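You operate a simulated robot arm through the tools that you are given. There is no shell and no other tool. Be economical: measure what you need, move in short steps, check, and stop when the job is done.

The job below is to be done with a simulated robot arm. You get a single attempt, and the scene is never put back.

Task
Sand the old paint off the oar, then varnish that spot.
Fine: put block and brush back and the lid on the tin. Set down upright: sanding block, varnish brush. A coat counts when it lies all over at full strength: go over it till it gets no stronger. What is to be rubbed or washed off counts as gone when no trace of it is left.

It is judged by the outcome, as a careful person would: the job done as asked, and still so three seconds after it is handed in. It fails if anything else is knocked over, pushed out of place, dropped, spilled or broken. Lids that push on must go on centred and level and be pressed home; caps that screw on are set level and turned clockwise until they are tight.

Robot
A 6-joint arm with a fingered hand, fixed in place. Base frame: the origin is at the foot of the arm, x ahead of it, y to its left, z up; the work surface is at about z = 850. Lengths are in mm, angles in rad, forces in N, time in s.
With the tool pointing down near the work surface it reaches from about 340 to 740 mm from the base axis. Its first joint turns from -2.007 to 2.007 rad. Payload 4 kg.
The TCP is the grasp point between the finger pads, 26 mm short of the fingertips. In the tool frame z runs along the fingers and y along their closing line. The gripper opens to 132 mm. The gripper's body begins 73 mm behind the TCP. The gripper is a hand of 4 fingers: y runs from the thumb to the fingers, the wrist lies at [0, 0, -239] in the tool frame, and closing takes about 1.5 s.
Orientation is that of the tool frame in the base frame, as a unit quaternion [w, x, y, z]. With the fingers straight down and closing along the base's y, the tool's x points along the base's -x, its y along +y and its z along -z.

Tools
- The arm moves only by the tool send_rows. Its arguments are lists of equal length, an entry for each row: "delta_pos": the shift along the tool's x, y, z in mm, a list of three; "rot": the turn, a rotation vector about the tool's x, y, z in rad, a list of three; "hand": the gripper command, from -1 (fully open) to 1 (shut), values between in proportion. In form: {"delta_pos": [[dx, dy, dz], ...], "rot": [[ax, ay, az], ...], "hand": [hand, ...]}. A call has 1 to 8 rows; each row shifts and turns the commanded pose from where the row before left it, along the tool's axes as they then stand. A row lasts 0.2 s, in which the tool goes at most 50 mm and 0.15 rad; a call with a longer step from one row to the next is refused whole, and so is a gripper value outside its range. A pose out of reach is approached as far as the arm can. The call stops where the force on the tool passes 40 N (or 10 N more than at its start, if that is more) or the arm is blocked; 0.2 s more then pass. Each finger travels about 153 mm/s and halts on what it meets, pressing with about 22 N; the grip force reading is that of the motor and also rises with nothing between the fingers. The clock runs only during rows and for 0.2 s after the last one: add rows that do not move to give the fingers time. The reply holds the time, the measured pose of the TCP, the force on the tool along the base axes, the opening and the grip force, in the units named above and with some noise, with the torque about the TCP (base axes, N m) and any sound that the robot's microphone picked up, and new pictures: "show" is both (left out), scene, wrist or none.
- Cameras (640 x 400 px; columns grow to the right, rows downward): "scene" is fixed at [49.4, 498.1, 1507.9]; the picture's right is [-0.45, -0.89, 0.00], its down [-0.82, 0.42, -0.40] and it looks along [0.35, -0.18, -0.92] (base axes); focal length 255 px, centre (320, 200). "wrist" rides on the gripper at [68, 2, -97] in the tool frame; the picture's right is [-0.02, 1.00, 0.00], its down [-0.82, -0.02, -0.58] and it looks along [-0.58, -0.01, 0.82] (tool axes); focal length 270 px, centre (320, 200). There is no depth. A picture from a camera that has moved, and an enlarged one, comes with that camera's place and axes in the base frame and with its lens.
- lift_body(by): slides the trunk up (or, below 0, down) by that many mm; the arm rides with it, the base frame stays. It gives what a move gives, with no picture.
- hand_shape(shape): the hand has 4 fingers and takes this shape, open, in about a second: jaw (thumb against the fingers, like two jaws); tri (thumb and two fingers); tip (a fingertip pinch); poke (one finger out to press); point (the index stretched); flat (the hand flat); cup (the hand cupped); fist (a fist). The gripper value then closes the fingers along that shape, each until it touches; the sizes above hold for jaw. It gives what a move gives, with no picture.
- zoom(camera, box): a new picture of the part [left, top, right, bottom] of that camera's present view, enlarged. No time passes.
- finish_job(): hands the job in; it is judged then, once.

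Work in short steps. Places have to be worked out from the pictures, the camera data and where the tool is seen: move nearer, look again, correct. Check each grasp and each placing, and mend what went wrong. You have 120 turns and 200 pictures in all, those below and enlarged ones among them. Open the gripper and draw the arm clear of the work before you hand the job in, unless the task says otherwise; then end with one line.

The tools are called as a command line: name --argument value ..., lists and objects as JSON in quotes. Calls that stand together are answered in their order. send_rows: Moves the arm, as the interface text tells. Its arguments: {"type":"object","properties":{"delta_pos":{"type":"array"},"rot":{"type":"array"},"hand":{"type":"array"},"show":{"type":"string","enum":["both","scene","wrist","none"]}},"required":["delta_pos","rot","hand"]} The other tools are called the same way: lift_body (by) slides the trunk up or down; hand_shape (shape) gives the hand a shape; zoom (camera, box) takes an enlarged picture of a part of a camera's view; finish_job () hands the job in.

At the start:

```text
clock: 0.0
tool_pos: [314.5, 368.9, 1192.6]
ee_rot: [0.0, 0.0, 1.0, -0.001]
ft_force: [0.5, -0.4, 0.3]
wrist_torque: [0.01, 0.01, -0.01]
opening: 132.0
finger_force: 0.0
shape: jaw
trunk travel left (down, up): [-925.0, 65.0]
```

scene: 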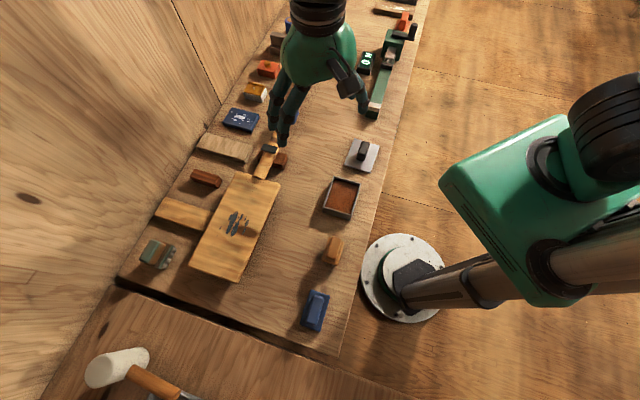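
wrist: 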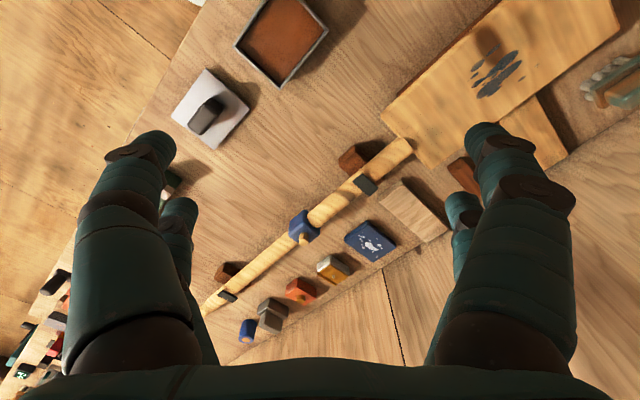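

I start by zooming in on the scene to identify the objects.

zoom --camera "scene" --box '[110, 130, 370, 300]'

zoom --camera "scene" --box '[200, 0, 440, 160]'

zoom --camera "wrist" --box '[160, 100, 460, 360]'

```text
2.35 times, centred on (240, 215) of scene
camera zoom: at [49.4, 498.1, 1507.9], right [-0.45, -0.89, 0.0], down [-0.82, 0.42, -0.4], along [0.35, -0.18, -0.92], focal length 600 px, centre (508, 165)
```

zoom: 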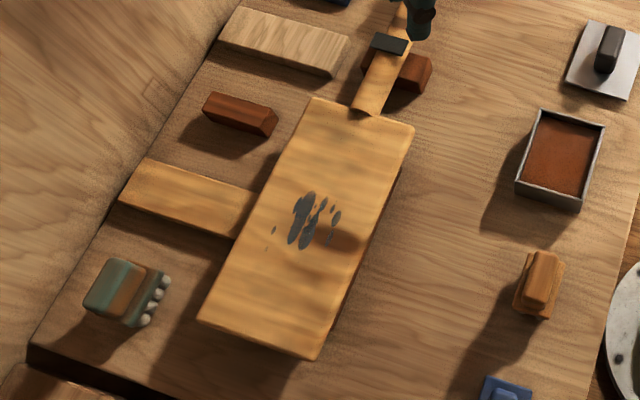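

```text
2.50 times, centred on (320, 80) of scene
camera zoom: at [49.4, 498.1, 1507.9], right [-0.45, -0.89, 0.0], down [-0.82, 0.42, -0.4], along [0.35, -0.18, -0.92], focal length 638 px, centre (320, 500)
```

zoom: 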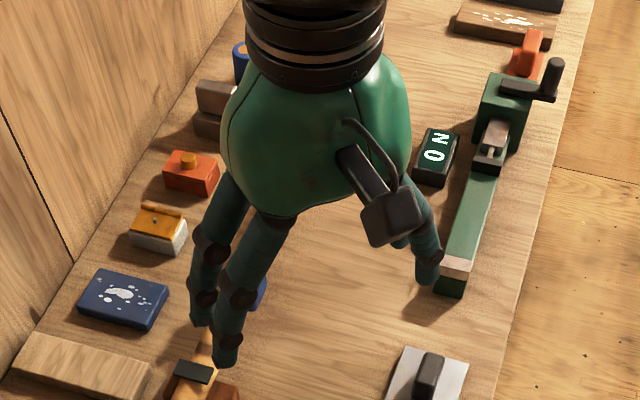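

```text
1.54 times, centred on (310, 230) of wrist
camera zoom: at [246.4, 369.9, 1289.4], right [0.02, 1.0, 0.0], down [0.82, -0.02, 0.58], along [0.58, -0.01, -0.82], focal length 416 px, centre (335, 154)
```

zoom: 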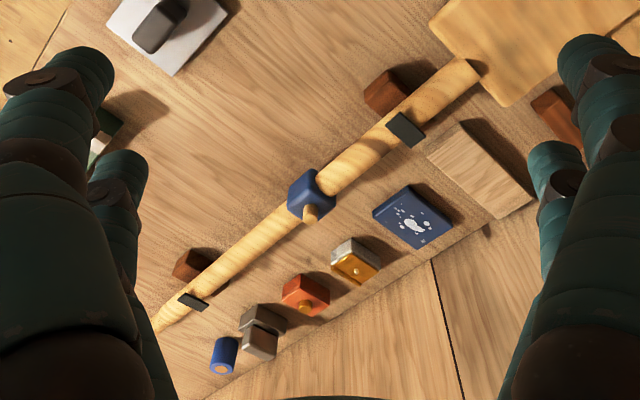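

I look closer at the candidates: tin, lid, blocks and brushes.

zoom --camera "scene" --box '[290, 220, 370, 340]'

zoom --camera "scene" --box '[130, 225, 190, 275]'

zoom --camera "scene" --box '[310, 130, 390, 230]'

zoom --camera "scene" --box '[340, 0, 440, 70]'

zoom --camera "scene" --box '[0, 270, 240, 400]'

```text
3.33 times, centred on (330, 280) of scene
camera zoom: at [49.4, 498.1, 1507.9], right [-0.45, -0.89, 0.0], down [-0.82, 0.42, -0.4], along [0.35, -0.18, -0.92], focal length 851 px, centre (287, -67)
```

zoom: 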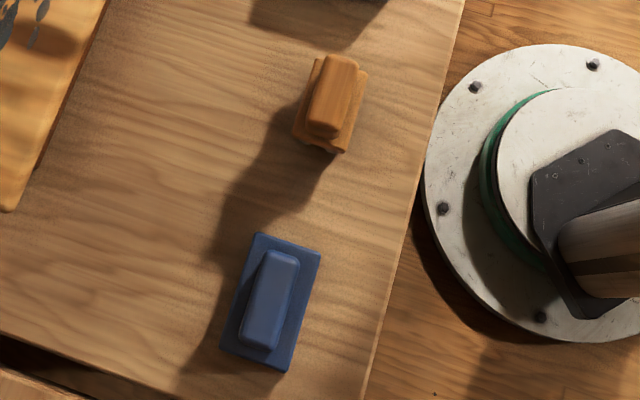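

```text
8.00 times, centred on (160, 250) of scene
camera zoom: at [49.4, 498.1, 1507.9], right [-0.45, -0.89, 0.0], down [-0.82, 0.42, -0.4], along [0.35, -0.18, -0.92], focal length 2042 px, centre (1600, -200)
```

zoom: 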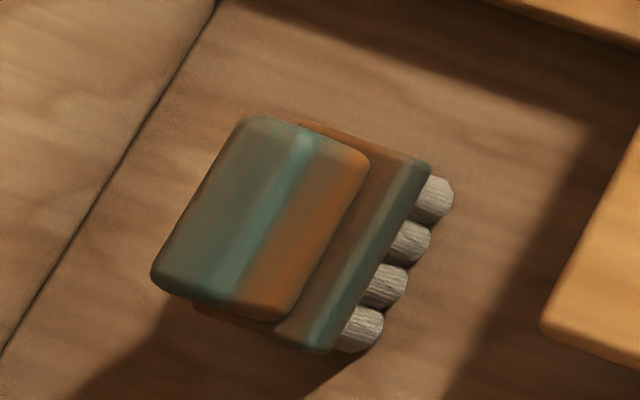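

```text
4.00 times, centred on (350, 180) of scene
camera zoom: at [49.4, 498.1, 1507.9], right [-0.45, -0.89, 0.0], down [-0.82, 0.42, -0.4], along [0.35, -0.18, -0.92], focal length 1021 px, centre (200, 280)
```

zoom: 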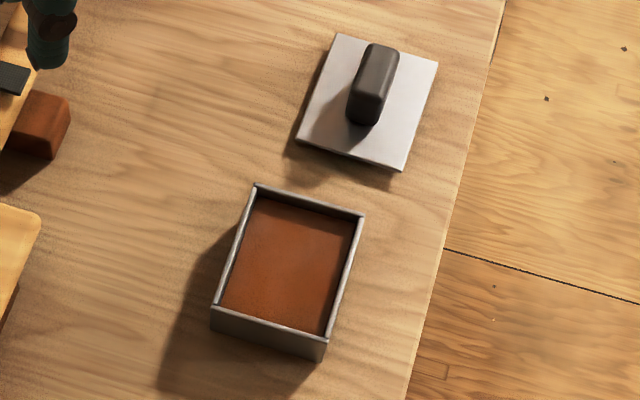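

```text
5.71 times, centred on (390, 35) of scene
camera zoom: at [49.4, 498.1, 1507.9], right [-0.45, -0.89, 0.0], down [-0.82, 0.42, -0.4], along [0.35, -0.18, -0.92], focal length 1458 px, centre (-80, 1143)
```

zoom: 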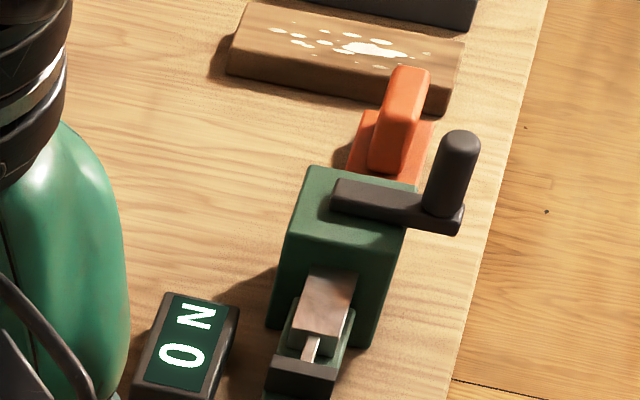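

```text
2.67 times, centred on (120, 335) of scene
camera zoom: at [49.4, 498.1, 1507.9], right [-0.45, -0.89, 0.0], down [-0.82, 0.42, -0.4], along [0.35, -0.18, -0.92], focal length 680 px, centre (853, -160)
```

zoom: 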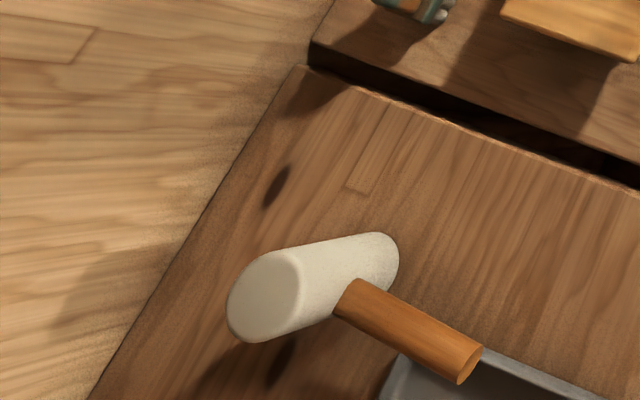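

The tin is the open grey box at about (270,321), its lid the plate with the knob at (370,196). Block and brush candidates are the honey one (152,409) and the blue one (53,509). I turn the tool to align with the bench diagonal and move to view those two closely.

send_rows --delta_pos '[[0, 0, 0], [0, 0, 0], [0, 0, 0], [0, 0, 0], [0, 0, 0], [0, 0, 0]]' --rot '[[0, 0, 0.131], [0, 0, 0.131], [0, 0, 0.131], [0, 0, 0.131], [0, 0, 0.131], [0, 0, 0.131]]' --hand '[-1, -1, -1, -1, -1, -1]' --show "none"

send_rows --delta_pos '[[42.6, -10.8, 17.75], [42.6, -10.8, 17.75], [42.6, -10.8, 17.75], [42.6, -10.8, 17.75], [42.6, -10.8, 17.75], [42.6, -10.8, 17.75], [42.6, -10.8, 17.75], [42.6, -10.8, 17.75]]' --rot '[[0, 0, 0], [0, 0, 0], [0, 0, 0], [0, 0, 0], [0, 0, 0], [0, 0, 0], [0, 0, 0], [0, 0, 0]]' --hand '[-1, -1, -1, -1, -1, -1, -1, -1]'

```text
clock: 1.4
tool_pos: [314.0, 369.8, 1193.1]
ee_rot: [0.0, 0.384, 0.923, 0.001]
ft_force: [0.1, 0.6, 0.4]
wrist_torque: [0.0, 0.03, 0.0]
opening: 132.0
finger_force: 0.0
shape: jaw
trunk travel left (down, up): [-925.0, 65.0]
```

```text
clock: 3.2
tool_pos: [11.9, 548.6, 1049.7]
ee_rot: [0.001, 0.384, 0.923, 0.0]
ft_force: [-0.6, 0.8, 0.1]
wrist_torque: [-0.02, -0.02, 0.03]
opening: 131.8
finger_force: 0.1
shape: jaw
trunk travel left (down, up): [-925.0, 65.0]
camera wrist: at [-34.2, 597.5, 1146.0], right [0.73, 0.69, 0.0], down [0.56, -0.59, 0.58], along [0.4, -0.42, -0.82], focal length 270 px, centre (320, 200)
```

scene: 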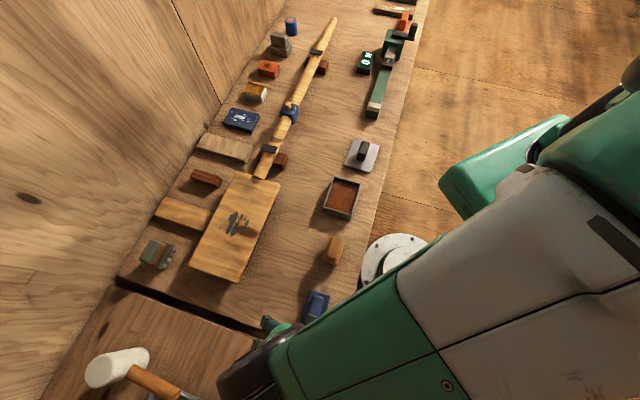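
wrist: 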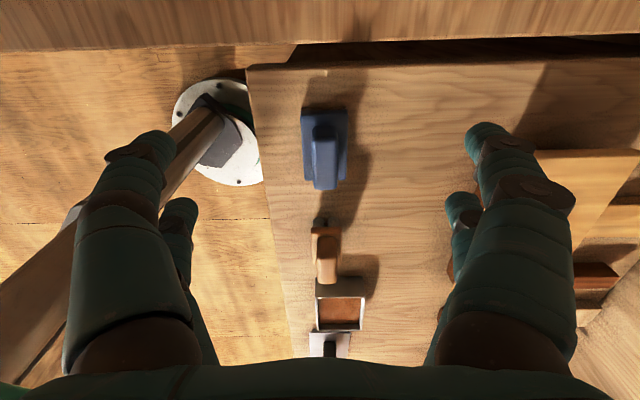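

Both are in view; zooming.

zoom --camera "wrist" --box '[280, 90, 380, 200]'

zoom --camera "wrist" --box '[290, 205, 390, 365]'

```text
3.64 times, centred on (330, 145) of wrist
camera zoom: at [-34.2, 597.5, 1146.0], right [0.73, 0.69, 0.0], down [0.56, -0.59, 0.58], along [0.4, -0.42, -0.82], focal length 983 px, centre (284, 400)
```

zoom: 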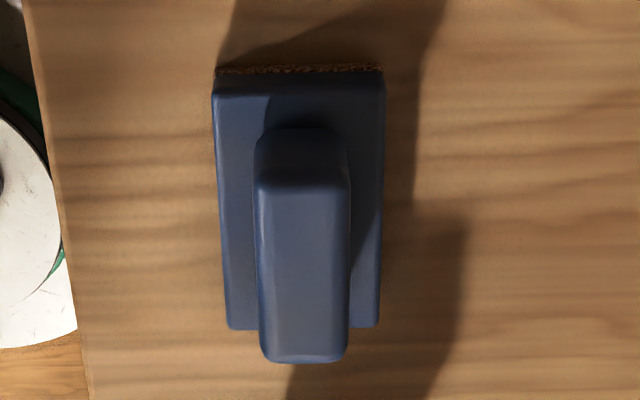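

```text
2.50 times, centred on (340, 285) of wrist
camera zoom: at [-34.2, 597.5, 1146.0], right [0.73, 0.69, 0.0], down [0.56, -0.59, 0.58], along [0.4, -0.42, -0.82], focal length 676 px, centre (270, -12)
```

zoom: 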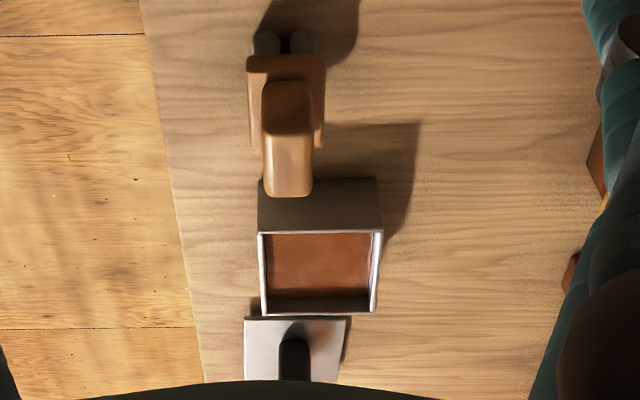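

Blue is the sanding block (grit underneath), honey is the brush (dark bristles underneath). Block grip centre ≈ (57,509), top ≈ 910. I move over it at z ≈ 965.

send_rows --delta_pos '[[-30, 1.7, 20], [-30, 1.7, 25], [0, 0, 40]]' --rot '[[0, 0, 0], [0, 0, 0], [0, 0, 0]]' --hand '[-1, -1, -1]'

```text
clock: 4.0
tool_pos: [57.1, 510.2, 963.6]
ee_rot: [0.0, 0.383, 0.924, 0.0]
ft_force: [0.6, 0.1, 0.1]
wrist_torque: [-0.03, -0.02, 0.01]
opening: 131.8
finger_force: 0.2
shape: jaw
trunk travel left (down, up): [-925.0, 65.0]
camera wrist: at [11.4, 558.9, 1060.9], right [0.73, 0.69, 0.0], down [0.56, -0.59, 0.58], along [0.4, -0.42, -0.82], focal length 270 px, centre (320, 200)
```

scene: 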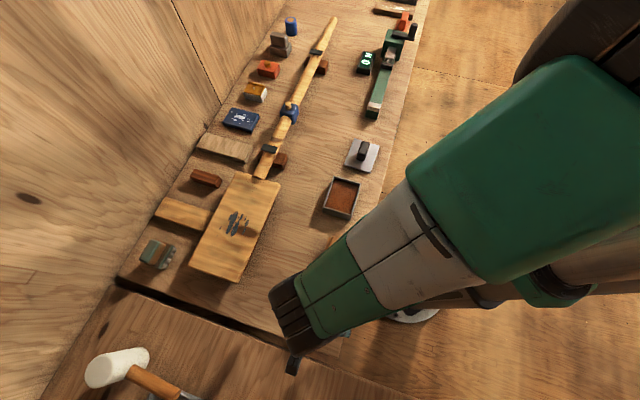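
wrist: 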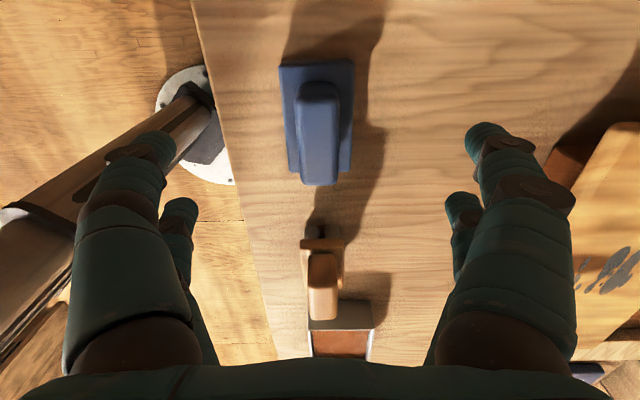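

The grip is centred under the hand at (59,509). I lower to z ≈ 905 and close.

send_rows --delta_pos '[[-2, 0.5, 25], [0, 0, 20], [0, 0, 13]]' --rot '[[0, 0, 0], [0, 0, 0], [0, 0, 0]]' --hand '[-1, -1, -1]' --show "wrist"

send_rows --delta_pos '[[0, 0, 0], [0, 0, 0], [0, 0, 0], [0, 0, 0], [0, 0, 0], [0, 0, 0], [0, 0, 0]]' --rot '[[0, 0, 0], [0, 0, 0], [0, 0, 0], [0, 0, 0], [0, 0, 0], [0, 0, 0], [0, 0, 0]]' --hand '[1, 1, 1, 1, 1, 1, 1]' --show "wrist"

```text
clock: 4.8
tool_pos: [57.7, 508.3, 907.8]
ee_rot: [-0.001, 0.383, 0.924, 0.0]
ft_force: [0.0, 0.2, 0.5]
wrist_torque: [0.03, 0.01, 0.01]
opening: 131.8
finger_force: 0.2
shape: jaw
trunk travel left (down, up): [-925.0, 65.0]
camera wrist: at [12.6, 557.8, 1003.9], right [0.73, 0.69, 0.0], down [0.56, -0.59, 0.58], along [0.4, -0.42, -0.82], focal length 270 px, centre (320, 200)
```

wrist: 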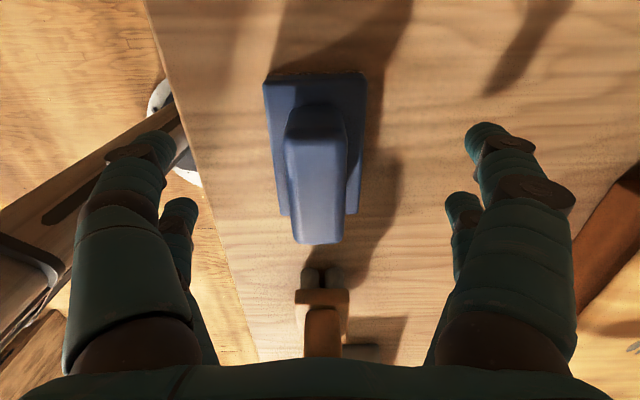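

```text
clock: 6.4
tool_pos: [58.5, 508.3, 907.9]
ee_rot: [0.001, 0.382, 0.924, 0.001]
ft_force: [0.5, 0.5, 0.3]
wrist_torque: [-0.03, -0.03, 0.04]
opening: 20.3
finger_force: 22.0
shape: jaw
trunk travel left (down, up): [-925.0, 65.0]
camera wrist: at [12.6, 557.6, 1004.0], right [0.73, 0.69, 0.0], down [0.56, -0.59, 0.58], along [0.4, -0.42, -0.82], focal length 270 px, centre (320, 200)
```

wrist: 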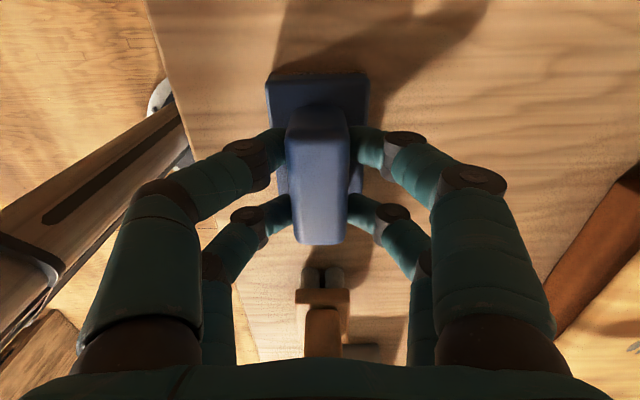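

Gripped (20 mm). Home pose is (58.5, 508.3, 907.9). I lift it 100 mm and check.

send_rows --delta_pos '[[0, 0, -10], [0, 0, -30], [0, 0, -40], [0, 0, -40], [0, 0, -30]]' --rot '[[0, 0, 0], [0, 0, 0], [0, 0, 0], [0, 0, 0], [0, 0, 0]]' --hand '[1, 1, 1, 1, 1]' --show "wrist"

```text
clock: 7.6
tool_pos: [58.7, 505.8, 1057.6]
ee_rot: [0.001, 0.383, 0.924, -0.001]
ft_force: [-0.5, 0.6, -1.4]
wrist_torque: [0.01, 0.03, -0.02]
opening: 20.5
finger_force: 22.0
shape: jaw
trunk travel left (down, up): [-925.0, 65.0]
camera wrist: at [12.0, 554.8, 1153.9], right [0.73, 0.69, 0.0], down [0.56, -0.59, 0.58], along [0.4, -0.42, -0.82], focal length 270 px, centre (320, 200)
```

wrist: 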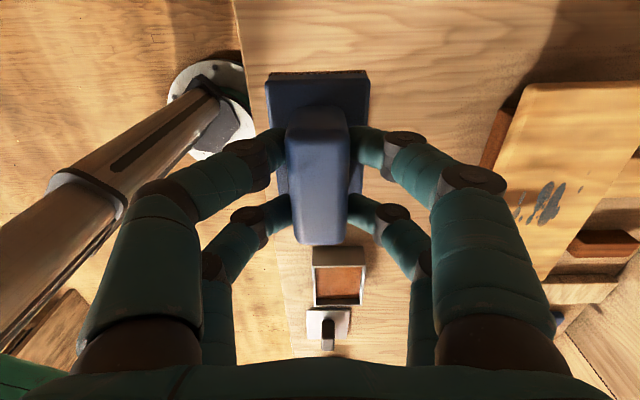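

Held firmly. I move across toward the oar blade to look at the paint patch.

send_rows --delta_pos '[[0, 45, 0], [0, 45, 0], [5, 45, 0], [5, 45, 0], [0, 40, 0]]' --rot '[[0, 0, 0], [0, 0, 0], [0, 0, 0], [0, 0, 0], [0, 0, 0]]' --hand '[1, 1, 1, 1, 1]' --show "both"

```text
clock: 8.8
tool_pos: [209.6, 669.8, 1055.2]
ee_rot: [0.0, 0.383, 0.924, -0.002]
ft_force: [0.3, 0.4, -2.2]
wrist_torque: [-0.03, 0.0, -0.01]
opening: 20.1
finger_force: 22.1
shape: jaw
trunk travel left (down, up): [-925.0, 65.0]
camera wrist: at [162.8, 719.2, 1151.8], right [0.73, 0.69, 0.0], down [0.56, -0.59, 0.58], along [0.4, -0.42, -0.82], focal length 270 px, centre (320, 200)
```

scene: 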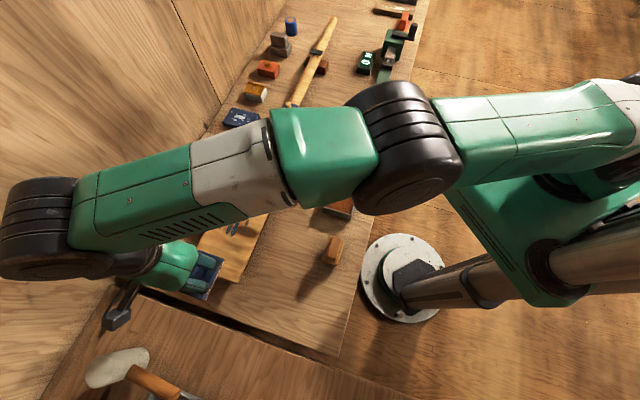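
wrist: 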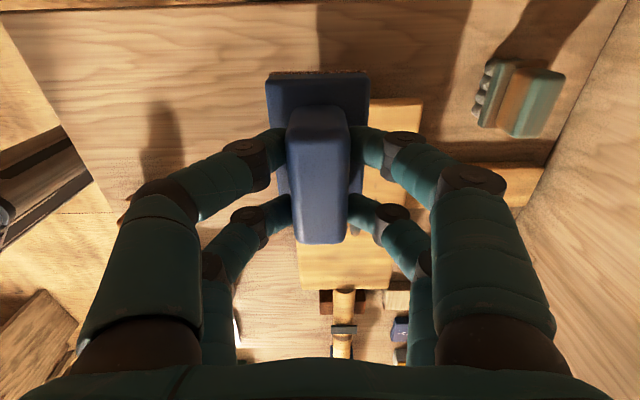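

The patch is hidden behind the block. I move forward along the oar so the camera sits right above the patch.

send_rows --delta_pos '[[-40, 4, 0], [-40, 4, 0], [-40, 4, 0], [-40, 4, 0], [-36, 4, 0], [0, 0, 0]]' --rot '[[0, 0, 0], [0, 0, 0], [0, 0, 0], [0, 0, 0], [0, 0, 0], [0, 0, 0]]' --hand '[1, 1, 1, 1, 1, 1]' --show "both"

```text
clock: 10.2
tool_pos: [359.5, 545.1, 1057.3]
ee_rot: [0.0, 0.383, 0.924, 0.0]
ft_force: [0.7, -0.3, -1.8]
wrist_torque: [0.02, -0.01, -0.02]
opening: 20.0
finger_force: 21.8
shape: jaw
trunk travel left (down, up): [-925.0, 65.0]
camera wrist: at [313.6, 594.3, 1154.0], right [0.72, 0.69, 0.0], down [0.56, -0.59, 0.58], along [0.4, -0.42, -0.82], focal length 270 px, centre (320, 200)
```

scene: 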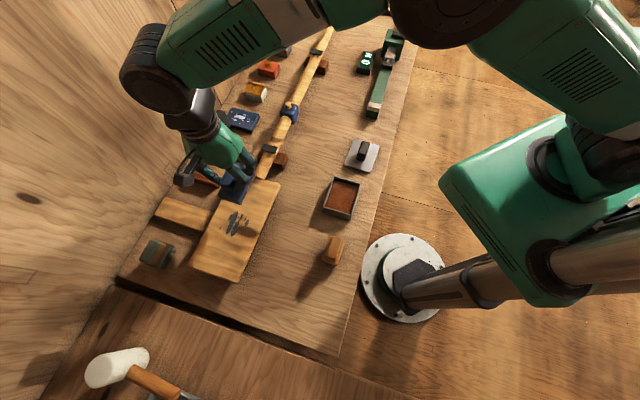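
wrist: 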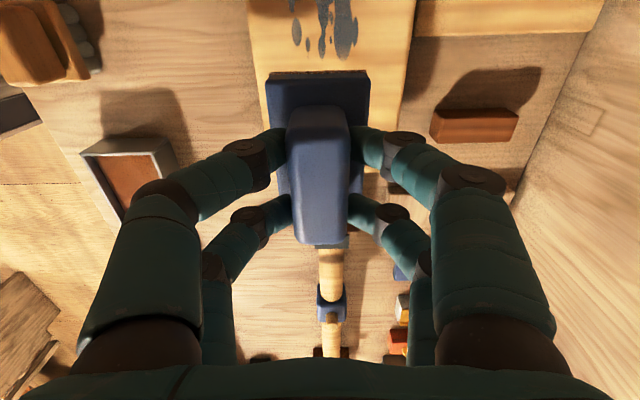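

The patch is at the top edge; I back up 38 mm along the oar to see its near end.

send_rows --delta_pos '[[38, 0, 0], [0, 0, 0]]' --rot '[[0, 0, 0], [0, 0, 0]]' --hand '[1, 1]' --show "wrist"

zoom --camera "wrist" --box '[230, 0, 430, 110]'

```text
clock: 10.8
tool_pos: [333.1, 571.4, 1057.7]
ee_rot: [0.0, 0.383, 0.924, 0.0]
ft_force: [0.5, 0.1, -0.9]
wrist_torque: [0.0, -0.02, 0.03]
opening: 20.2
finger_force: 22.0
shape: jaw
trunk travel left (down, up): [-925.0, 65.0]
camera wrist: at [287.2, 620.6, 1154.2], right [0.73, 0.69, 0.0], down [0.56, -0.59, 0.58], along [0.4, -0.42, -0.82], focal length 270 px, centre (320, 200)
```

wrist: 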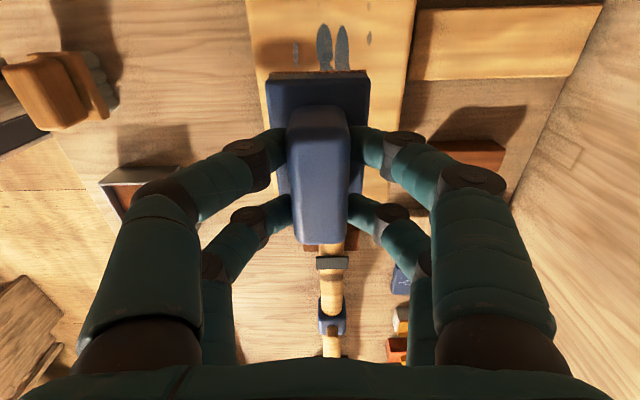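

```text
3.20 times, centred on (330, 55) of wrist
camera zoom: at [287.2, 620.6, 1154.2], right [0.73, 0.69, 0.0], down [0.56, -0.59, 0.58], along [0.4, -0.42, -0.82], focal length 865 px, centre (288, 664)
```

zoom: 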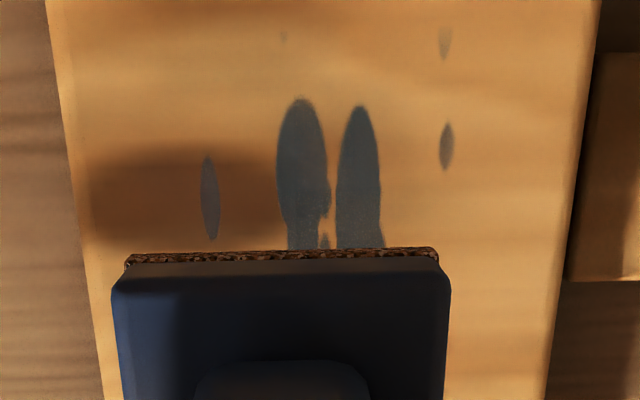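

Patch spans roughly e∈[-242,-160], n∈[617,685] (e along the oar, n across), centre (318,602). I position above it and lower to z ≈ 985.

send_rows --delta_pos '[[32.5, 11.5, 10], [0, 0, 35], [0, 0, 25], [0, 0, 0]]' --rot '[[0, 0, 0], [0, 0, 0], [0, 0, 0], [0, 0, 0]]' --hand '[1, 1, 1, 1]' --show "both"

```text
clock: 11.8
tool_pos: [320.0, 603.3, 988.7]
ee_rot: [0.0, 0.382, 0.924, 0.0]
ft_force: [-0.1, 0.1, -2.1]
wrist_torque: [0.0, 0.03, -0.04]
opening: 20.2
finger_force: 22.0
shape: jaw
trunk travel left (down, up): [-925.0, 65.0]
camera wrist: at [273.4, 652.1, 1084.4], right [0.73, 0.69, 0.0], down [0.56, -0.59, 0.58], along [0.4, -0.42, -0.82], focal length 270 px, centre (320, 200)
```

scene: 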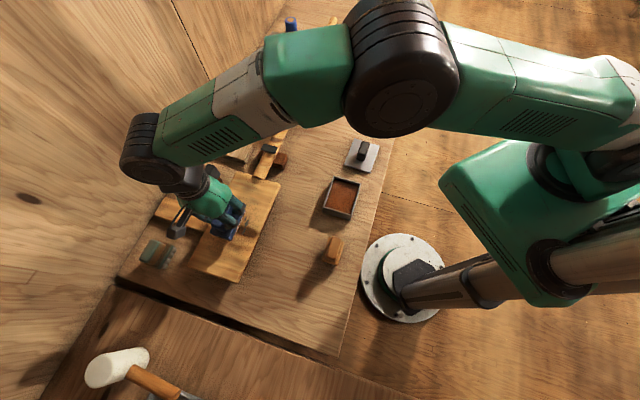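
wrist: 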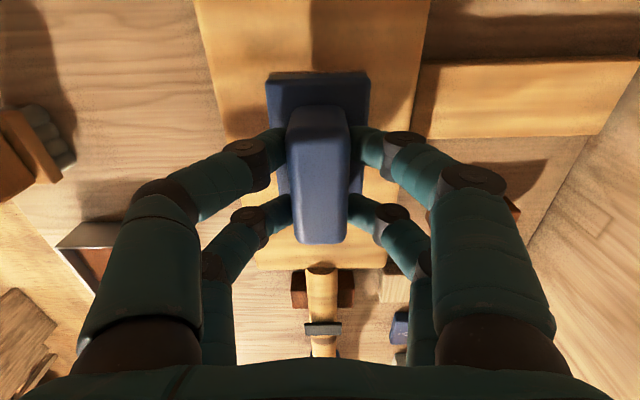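

Aligned over the blade. I lower in small steps until contact shows in the force.

send_rows --delta_pos '[[0, 0, 4], [0, 0, 4], [0, 0, 3], [0, 0, 3], [0, 0, 2]]' --rot '[[0, 0, 0], [0, 0, 0], [0, 0, 0], [0, 0, 0], [0, 0, 0]]' --hand '[1, 1, 1, 1, 1]' --show "none"

```text
clock: 13.0
tool_pos: [317.7, 604.0, 972.3]
ee_rot: [0.0, 0.382, 0.924, -0.001]
ft_force: [1.0, 0.2, -1.8]
wrist_torque: [0.01, -0.03, -0.01]
opening: 19.7
finger_force: 22.1
shape: jaw
trunk travel left (down, up): [-925.0, 65.0]
```

No contact yet; continuing down in fine steps.

send_rows --delta_pos '[[0, 0, 2], [0, 0, 2], [0, 0, 2], [0, 0, 2]]' --rot '[[0, 0, 0], [0, 0, 0], [0, 0, 0], [0, 0, 0]]' --hand '[1, 1, 1, 1]' --show "none"

```text
clock: 14.0
tool_pos: [317.7, 603.9, 963.6]
ee_rot: [0.0, 0.382, 0.924, 0.0]
ft_force: [0.0, 0.7, -1.8]
wrist_torque: [-0.02, 0.0, 0.02]
opening: 20.4
finger_force: 22.1
shape: jaw
trunk travel left (down, up): [-925.0, 65.0]
```

send_rows --delta_pos '[[0, 0, 2], [0, 0, 2], [0, 0, 2], [0, 0, 2]]' --rot '[[0, 0, 0], [0, 0, 0], [0, 0, 0], [0, 0, 0]]' --hand '[1, 1, 1, 1]' --show "wrist"

```text
clock: 15.0
tool_pos: [319.2, 603.0, 960.8]
ee_rot: [0.0, 0.383, 0.924, 0.005]
ft_force: [-2.1, 0.4, 31.7]
wrist_torque: [-0.03, 0.12, 0.04]
opening: 21.0
finger_force: 22.0
shape: jaw
trunk travel left (down, up): [-925.0, 65.0]
camera wrist: at [271.0, 652.0, 1057.9], right [0.73, 0.69, 0.01], down [0.56, -0.6, 0.57], along [0.4, -0.41, -0.82], focal length 270 px, centre (320, 200)
```

wrist: 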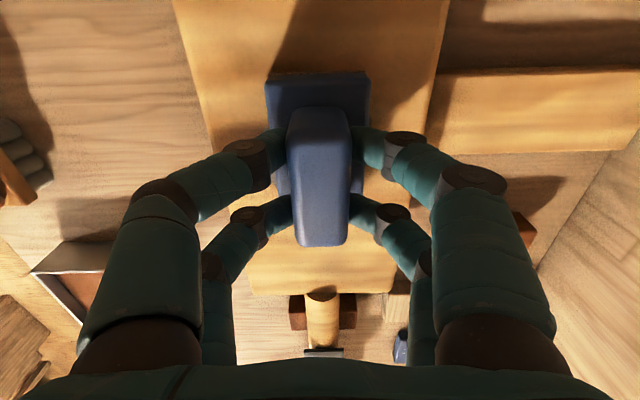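

Contact: blade top ≈ 903, force 32 N. I ease up to about 12 N and stroke back and forth along the oar.

send_rows --delta_pos '[[0, 0, -2.5], [-17, 0, 0], [-17, 0, 0], [23, 0, 0], [23, 0, 0], [23, 0, 0], [-17, 0, 0], [-18, 0, 0]]' --rot '[[0, 0, 0], [0, 0, 0], [0, 0, 0], [0, 0, 0], [0, 0, 0], [0, 0, 0], [0, 0, 0], [0, 0, 0]]' --hand '[1, 1, 1, 1, 1, 1, 1, 1]' --show "both"

```text
clock: 16.8
tool_pos: [317.0, 601.9, 960.5]
ee_rot: [0.0, 0.383, 0.924, 0.003]
ft_force: [-4.1, 4.6, 30.3]
wrist_torque: [0.11, 0.18, 0.02]
opening: 21.4
finger_force: 21.6
shape: jaw
trunk travel left (down, up): [-925.0, 65.0]
camera wrist: at [270.3, 651.2, 1057.5], right [0.73, 0.69, 0.01], down [0.56, -0.59, 0.58], along [0.4, -0.42, -0.82], focal length 270 px, centre (320, 200)
```

scene: 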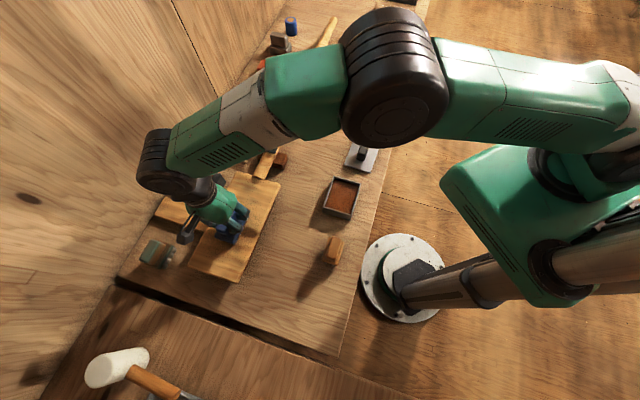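
wrist: 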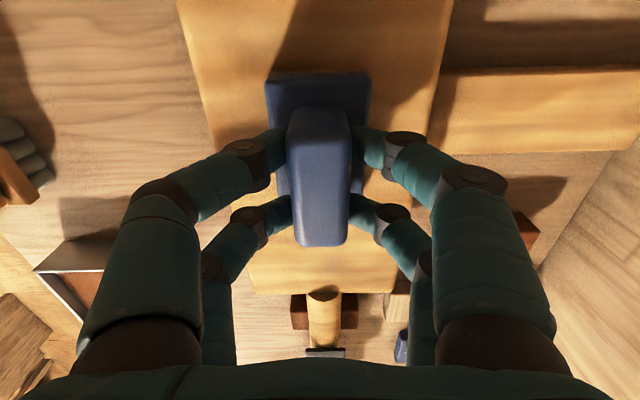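

The strokes work without slip. I now do the lane at n−23, then n+23.

send_rows --delta_pos '[[0, -23, -1], [-17, 0, 0], [-17, 0, 0], [23, 0, 0], [23, 0, 0], [23, 0, 0], [-17, 0, 0], [-18, 0, 0]]' --rot '[[0, 0, 0], [0, 0, 0], [0, 0, 0], [0, 0, 0], [0, 0, 0], [0, 0, 0], [0, 0, 0], [0, 0, 0]]' --hand '[1, 1, 1, 1, 1, 1, 1, 1]' --show "none"

send_rows --delta_pos '[[0, 23, 0], [0, 23, 0], [-34, 0, 0], [23, 0, 0], [23, 0, 0], [23, 0, 0], [-17, 0, 0], [-18, 0, 0]]' --rot '[[0, 0, 0], [0, 0, 0], [0, 0, 0], [0, 0, 0], [0, 0, 0], [0, 0, 0], [0, 0, 0], [0, 0, 0]]' --hand '[1, 1, 1, 1, 1, 1, 1, 1]' --show "wrist"

```text
clock: 18.6
tool_pos: [300.8, 587.4, 960.5]
ee_rot: [0.0, 0.383, 0.924, 0.002]
ft_force: [-4.6, 3.4, 22.2]
wrist_torque: [0.11, 0.06, 0.04]
opening: 21.9
finger_force: 22.1
shape: jaw
trunk travel left (down, up): [-925.0, 65.0]
```

```text
clock: 20.4
tool_pos: [332.6, 619.6, 959.8]
ee_rot: [0.0, 0.382, 0.924, 0.001]
ft_force: [-3.3, 4.7, 18.4]
wrist_torque: [0.1, 0.13, -0.02]
opening: 22.4
finger_force: 22.4
shape: jaw
trunk travel left (down, up): [-925.0, 65.0]
camera wrist: at [286.6, 668.4, 1057.3], right [0.72, 0.69, 0.0], down [0.56, -0.59, 0.58], along [0.4, -0.42, -0.82], focal length 270 px, centre (320, 200)
```

wrist: 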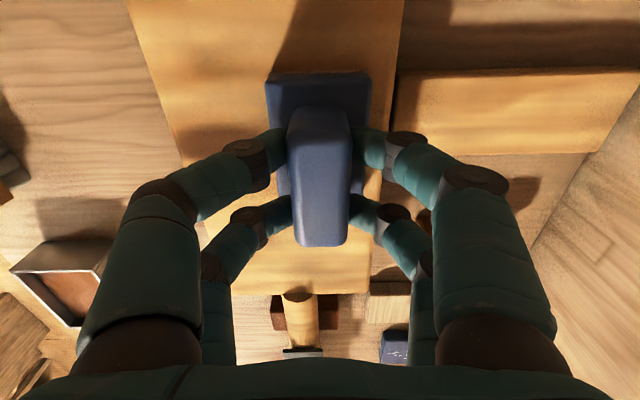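

No visible residue nearby. I repeat all lanes once more, then lift to inspect.

send_rows --delta_pos '[[-34, 0, 0], [34, 0, 0], [34, 0, 0], [-34, 0, 0], [0, -23, 0], [-34, 0, 0], [34, 0, 0], [34, 0, 0]]' --rot '[[0, 0, 0], [0, 0, 0], [0, 0, 0], [0, 0, 0], [0, 0, 0], [0, 0, 0], [0, 0, 0], [0, 0, 0]]' --hand '[1, 1, 1, 1, 1, 1, 1, 1]' --show "none"

send_rows --delta_pos '[[-34, 0, 0], [0, -23, 0], [-34, 0, 0], [34, 0, 0], [34, 0, 0], [-34, 0, 0], [0, 23, 0], [0, 0, -10]]' --rot '[[0, 0, 0], [0, 0, 0], [0, 0, 0], [0, 0, 0], [0, 0, 0], [0, 0, 0], [0, 0, 0], [0, 0, 0]]' --hand '[1, 1, 1, 1, 1, 1, 1, 1]' --show "none"

send_rows --delta_pos '[[0, 0, -20], [0, 0, -30], [-35, 0, -30], [-40, 0, -20], [0, 0, 0]]' --rot '[[0, 0, 0], [0, 0, 0], [0, 0, 0], [0, 0, 0], [0, 0, 0]]' --hand '[1, 1, 1, 1, 1]' --show "both"

zoom --camera "scene" --box '[180, 165, 290, 290]'

```text
clock: 22.2
tool_pos: [295.5, 625.7, 960.2]
ee_rot: [0.0, 0.383, 0.924, 0.001]
ft_force: [5.5, -5.5, 18.1]
wrist_torque: [-0.05, -0.04, 0.0]
opening: 22.3
finger_force: 22.3
shape: jaw
trunk travel left (down, up): [-925.0, 65.0]
```

```text
clock: 24.0
tool_pos: [318.8, 603.0, 966.5]
ee_rot: [0.0, 0.383, 0.924, -0.001]
ft_force: [-0.2, 0.1, -1.7]
wrist_torque: [0.02, 0.02, 0.02]
opening: 21.9
finger_force: 22.0
shape: jaw
trunk travel left (down, up): [-925.0, 65.0]
```

```text
clock: 25.2
tool_pos: [372.5, 550.5, 1065.7]
ee_rot: [0.0, 0.382, 0.924, 0.0]
ft_force: [-0.1, 0.0, -0.6]
wrist_torque: [-0.01, 0.04, -0.02]
opening: 21.6
finger_force: 21.8
shape: jaw
trunk travel left (down, up): [-925.0, 65.0]
camera wrist: at [326.5, 599.8, 1162.6], right [0.72, 0.69, 0.0], down [0.56, -0.59, 0.58], along [0.4, -0.42, -0.82], focal length 270 px, centre (320, 200)
```

scene: 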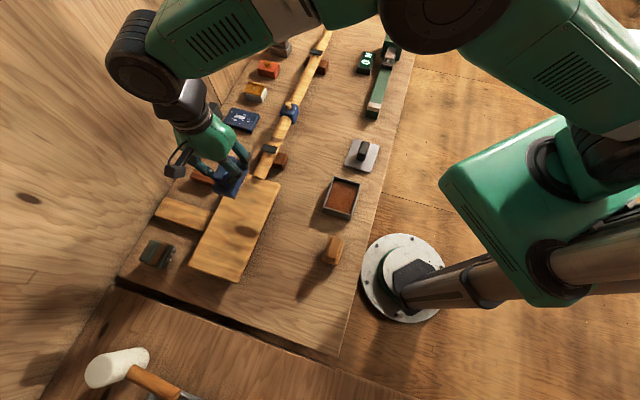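
wrist: 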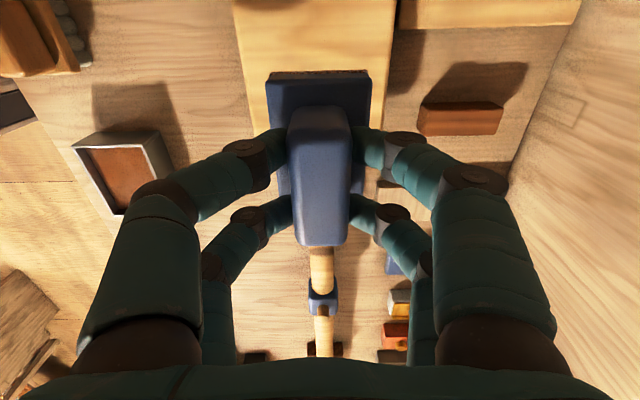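

```text
3.20 times, centred on (235, 228) of scene
camera zoom: at [49.4, 498.1, 1507.9], right [-0.45, -0.89, 0.0], down [-0.82, 0.42, -0.4], along [0.35, -0.18, -0.92], focal length 817 px, centre (592, 112)
```

zoom: 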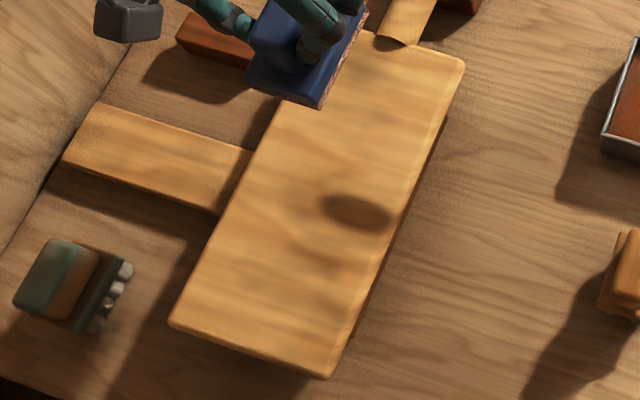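

The paint looks gone in the scene view; I verify close-up from two positions.

zoom --camera "wrist" --box '[230, 0, 410, 110]'

send_rows --delta_pos '[[45, 0, -10], [0, 0, -10], [0, 0, 0]]' --rot '[[0, 0, 0], [0, 0, 0], [0, 0, 0]]' --hand '[1, 1, 1]' --show "none"

zoom --camera "wrist" --box '[230, 0, 410, 110]'

```text
3.56 times, centred on (320, 55) of wrist
camera zoom: at [326.5, 599.8, 1162.6], right [0.72, 0.69, 0.0], down [0.56, -0.59, 0.58], along [0.4, -0.42, -0.82], focal length 961 px, centre (320, 716)
```

zoom: 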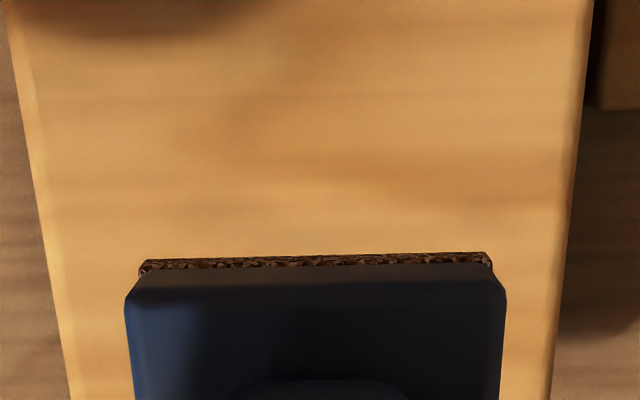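

```text
clock: 26.0
tool_pos: [341.0, 584.1, 1087.0]
ee_rot: [0.0, 0.384, 0.924, 0.0]
ft_force: [0.5, 0.1, -0.8]
wrist_torque: [-0.05, -0.01, 0.01]
opening: 21.6
finger_force: 22.2
shape: jaw
trunk travel left (down, up): [-925.0, 65.0]
```

```text
3.56 times, centred on (320, 55) of wrist
camera zoom: at [294.5, 632.9, 1183.6], right [0.73, 0.69, 0.0], down [0.56, -0.59, 0.58], along [0.4, -0.42, -0.82], focal length 961 px, centre (320, 716)
```

zoom: 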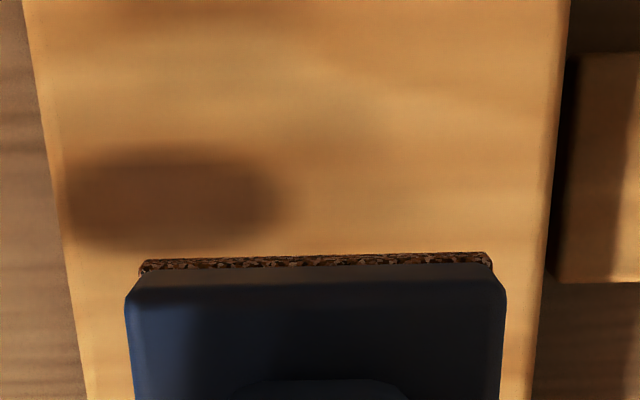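

All clean (the dark oval is the wood's figure). I bring the block back over its home spot.

send_rows --delta_pos '[[20.9, -36.2, 0], [20.9, -36.2, 0], [20.9, -36.2, 0], [20.9, -36.2, 0], [20.9, -36.2, 0], [20.9, -36.2, 0], [20.9, -36.2, 0], [0, 0, 30]]' --rot '[[0, 0, 0], [0, 0, 0], [0, 0, 0], [0, 0, 0], [0, 0, 0], [0, 0, 0], [0, 0, 0], [0, 0, 0]]' --hand '[1, 1, 1, 1, 1, 1, 1, 1]' --show "none"

send_rows --delta_pos '[[0, 0, 40], [0, 0, 40], [0, 0, 30], [0, 0, 15], [0, 0, 0]]' --rot '[[0, 0, 0], [0, 0, 0], [0, 0, 0], [0, 0, 0], [0, 0, 0]]' --hand '[1, 1, 1, 1, 1]' --show "wrist"

```text
clock: 27.8
tool_pos: [55.5, 508.6, 1057.2]
ee_rot: [0.0, 0.383, 0.924, -0.001]
ft_force: [0.1, 0.4, -1.5]
wrist_torque: [-0.02, -0.03, 0.0]
opening: 21.7
finger_force: 21.9
shape: jaw
trunk travel left (down, up): [-925.0, 65.0]
```

```text
clock: 29.0
tool_pos: [55.5, 506.9, 935.0]
ee_rot: [0.0, 0.382, 0.924, -0.001]
ft_force: [0.4, -0.3, -1.7]
wrist_torque: [0.06, 0.0, 0.02]
opening: 21.9
finger_force: 22.1
shape: jaw
trunk travel left (down, up): [-925.0, 65.0]
camera wrist: at [10.1, 555.8, 1030.8], right [0.73, 0.69, 0.0], down [0.56, -0.59, 0.58], along [0.4, -0.42, -0.82], focal length 270 px, centre (320, 200)
```

wrist: 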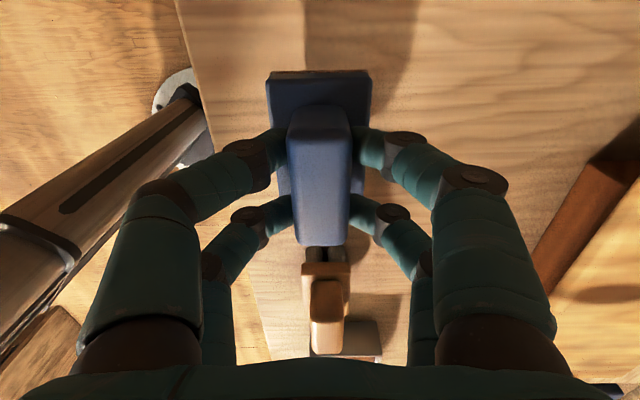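

Just over home; I correct 3 mm across and lower gently to contact.

send_rows --delta_pos '[[-1, 3, 10], [0, 0, 10], [0, 0, 3], [0, 0, 2], [0, 0, 2]]' --rot '[[0, 0, 0], [0, 0, 0], [0, 0, 0], [0, 0, 0], [0, 0, 0]]' --hand '[1, 1, 1, 1, 1]' --show "none"

```text
clock: 30.2
tool_pos: [60.2, 507.8, 907.8]
ee_rot: [0.001, 0.382, 0.924, 0.0]
ft_force: [0.1, -0.3, -1.4]
wrist_torque: [0.0, 0.0, -0.02]
opening: 21.8
finger_force: 22.4
shape: jaw
trunk travel left (down, up): [-925.0, 65.0]
```

send_rows --delta_pos '[[0, 0, 1], [0, 0, 1], [0, 0, 0]]' --rot '[[0, 0, 0], [0, 0, 0], [0, 0, 0]]' --hand '[1, 1, 1]' --show "none"

```text
clock: 31.0
tool_pos: [60.6, 508.7, 905.2]
ee_rot: [0.001, 0.383, 0.924, 0.0]
ft_force: [2.3, -0.4, 1.8]
wrist_torque: [0.02, -0.01, 0.06]
opening: 21.7
finger_force: 22.3
shape: jaw
trunk travel left (down, up): [-925.0, 65.0]
```

Contact. I open the hand and rise.

send_rows --delta_pos '[[0, 0, 0], [0, 0, 0], [0, 0, 0], [0, 0, 0], [0, 0, 0]]' --rot '[[0, 0, 0], [0, 0, 0], [0, 0, 0], [0, 0, 0], [0, 0, 0]]' --hand '[0.5, 0, -0.5, -1, -1]' --show "wrist"

send_rows --delta_pos '[[0, 0, -20], [0, 0, -40], [0, 0, -40], [0, 0, 0]]' --rot '[[0, 0, 0], [0, 0, 0], [0, 0, 0], [0, 0, 0]]' --hand '[-1, -1, -1, -1]' --show "wrist"

```text
clock: 32.2
tool_pos: [59.2, 507.2, 903.4]
ee_rot: [0.0, 0.382, 0.924, 0.0]
ft_force: [1.4, -0.1, 0.5]
wrist_torque: [0.0, -0.02, -0.01]
opening: 132.1
finger_force: 0.0
shape: jaw
trunk travel left (down, up): [-925.0, 65.0]
camera wrist: at [13.4, 557.6, 1001.3], right [0.73, 0.69, 0.0], down [0.56, -0.59, 0.58], along [0.4, -0.42, -0.82], focal length 270 px, centre (320, 200)
```

wrist: 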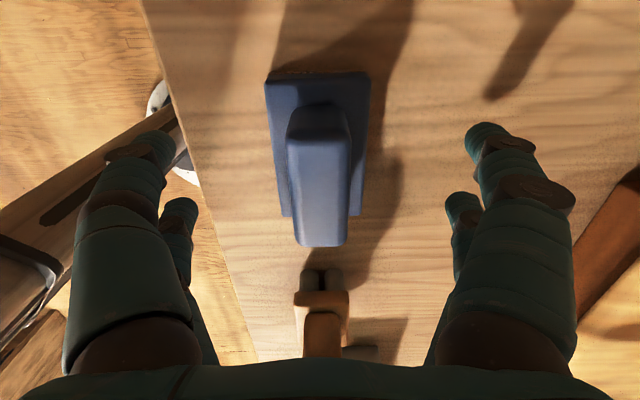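

```text
clock: 33.2
tool_pos: [60.7, 510.3, 1006.0]
ee_rot: [0.0, 0.383, 0.924, 0.0]
ft_force: [-0.2, 1.2, -0.4]
wrist_torque: [0.02, -0.02, 0.01]
opening: 132.1
finger_force: 0.0
shape: jaw
trunk travel left (down, up): [-925.0, 65.0]
camera wrist: at [14.9, 559.5, 1102.4], right [0.73, 0.69, 0.0], down [0.56, -0.59, 0.58], along [0.4, -0.42, -0.82], focal length 270 px, centre (320, 200)
```

wrist: 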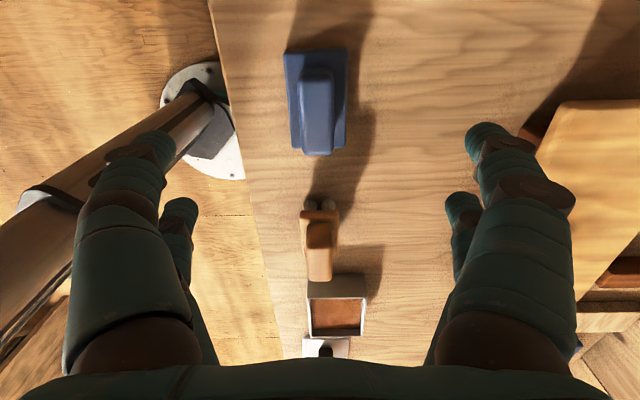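

The block stands at home. I go over the brush at about e = −190 for a closer look.

send_rows --delta_pos '[[-40, -2, 0], [-40, -2, 0], [-40, -2, 0], [0, 0, 10]]' --rot '[[0, 0, 0], [0, 0, 0], [0, 0, 0], [0, 0, 0]]' --hand '[-1, -1, -1, -1]' --show "both"

zoom --camera "wrist" --box '[260, 50, 420, 350]'

```text
clock: 34.2
tool_pos: [138.9, 419.1, 994.0]
ee_rot: [0.0, 0.382, 0.924, 0.001]
ft_force: [0.1, 0.4, -0.1]
wrist_torque: [0.01, 0.03, 0.01]
opening: 131.9
finger_force: 0.2
shape: jaw
trunk travel left (down, up): [-925.0, 65.0]
camera wrist: at [92.5, 468.4, 1090.4], right [0.73, 0.69, 0.0], down [0.56, -0.59, 0.58], along [0.4, -0.42, -0.82], focal length 270 px, centre (320, 200)
```

scene: 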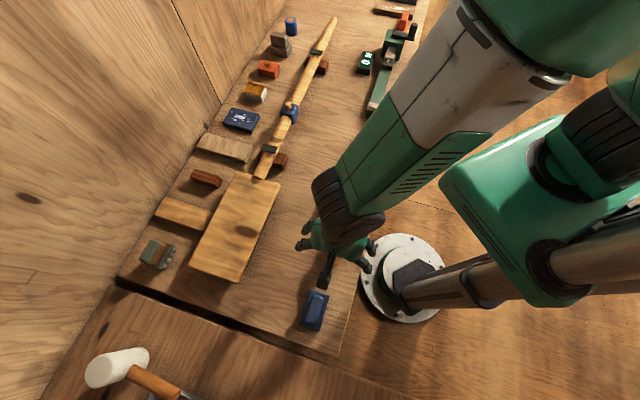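
wrist: 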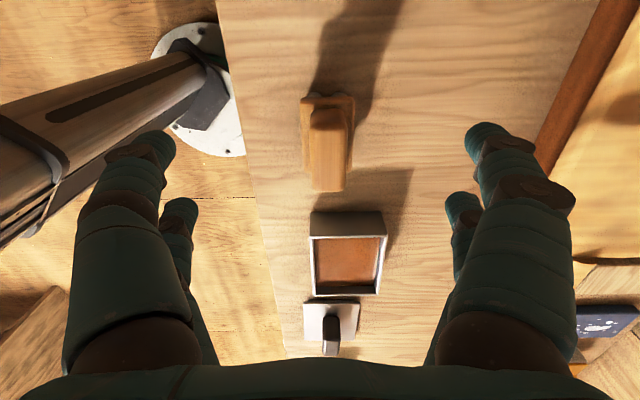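

```text
1.33 times, centred on (340, 200) of wrist
camera zoom: at [92.5, 468.4, 1090.4], right [0.73, 0.69, 0.0], down [0.56, -0.59, 0.58], along [0.4, -0.42, -0.82], focal length 360 px, centre (293, 200)
```

zoom: 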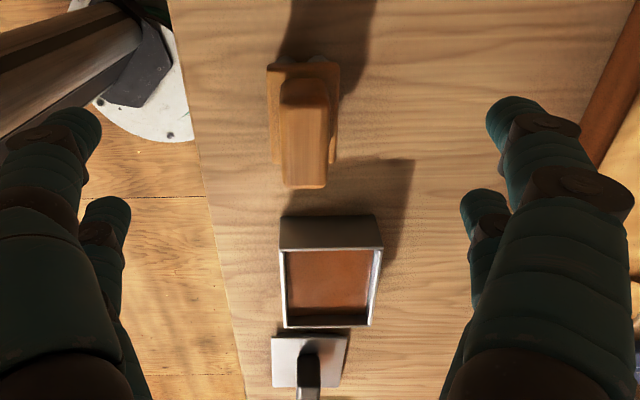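

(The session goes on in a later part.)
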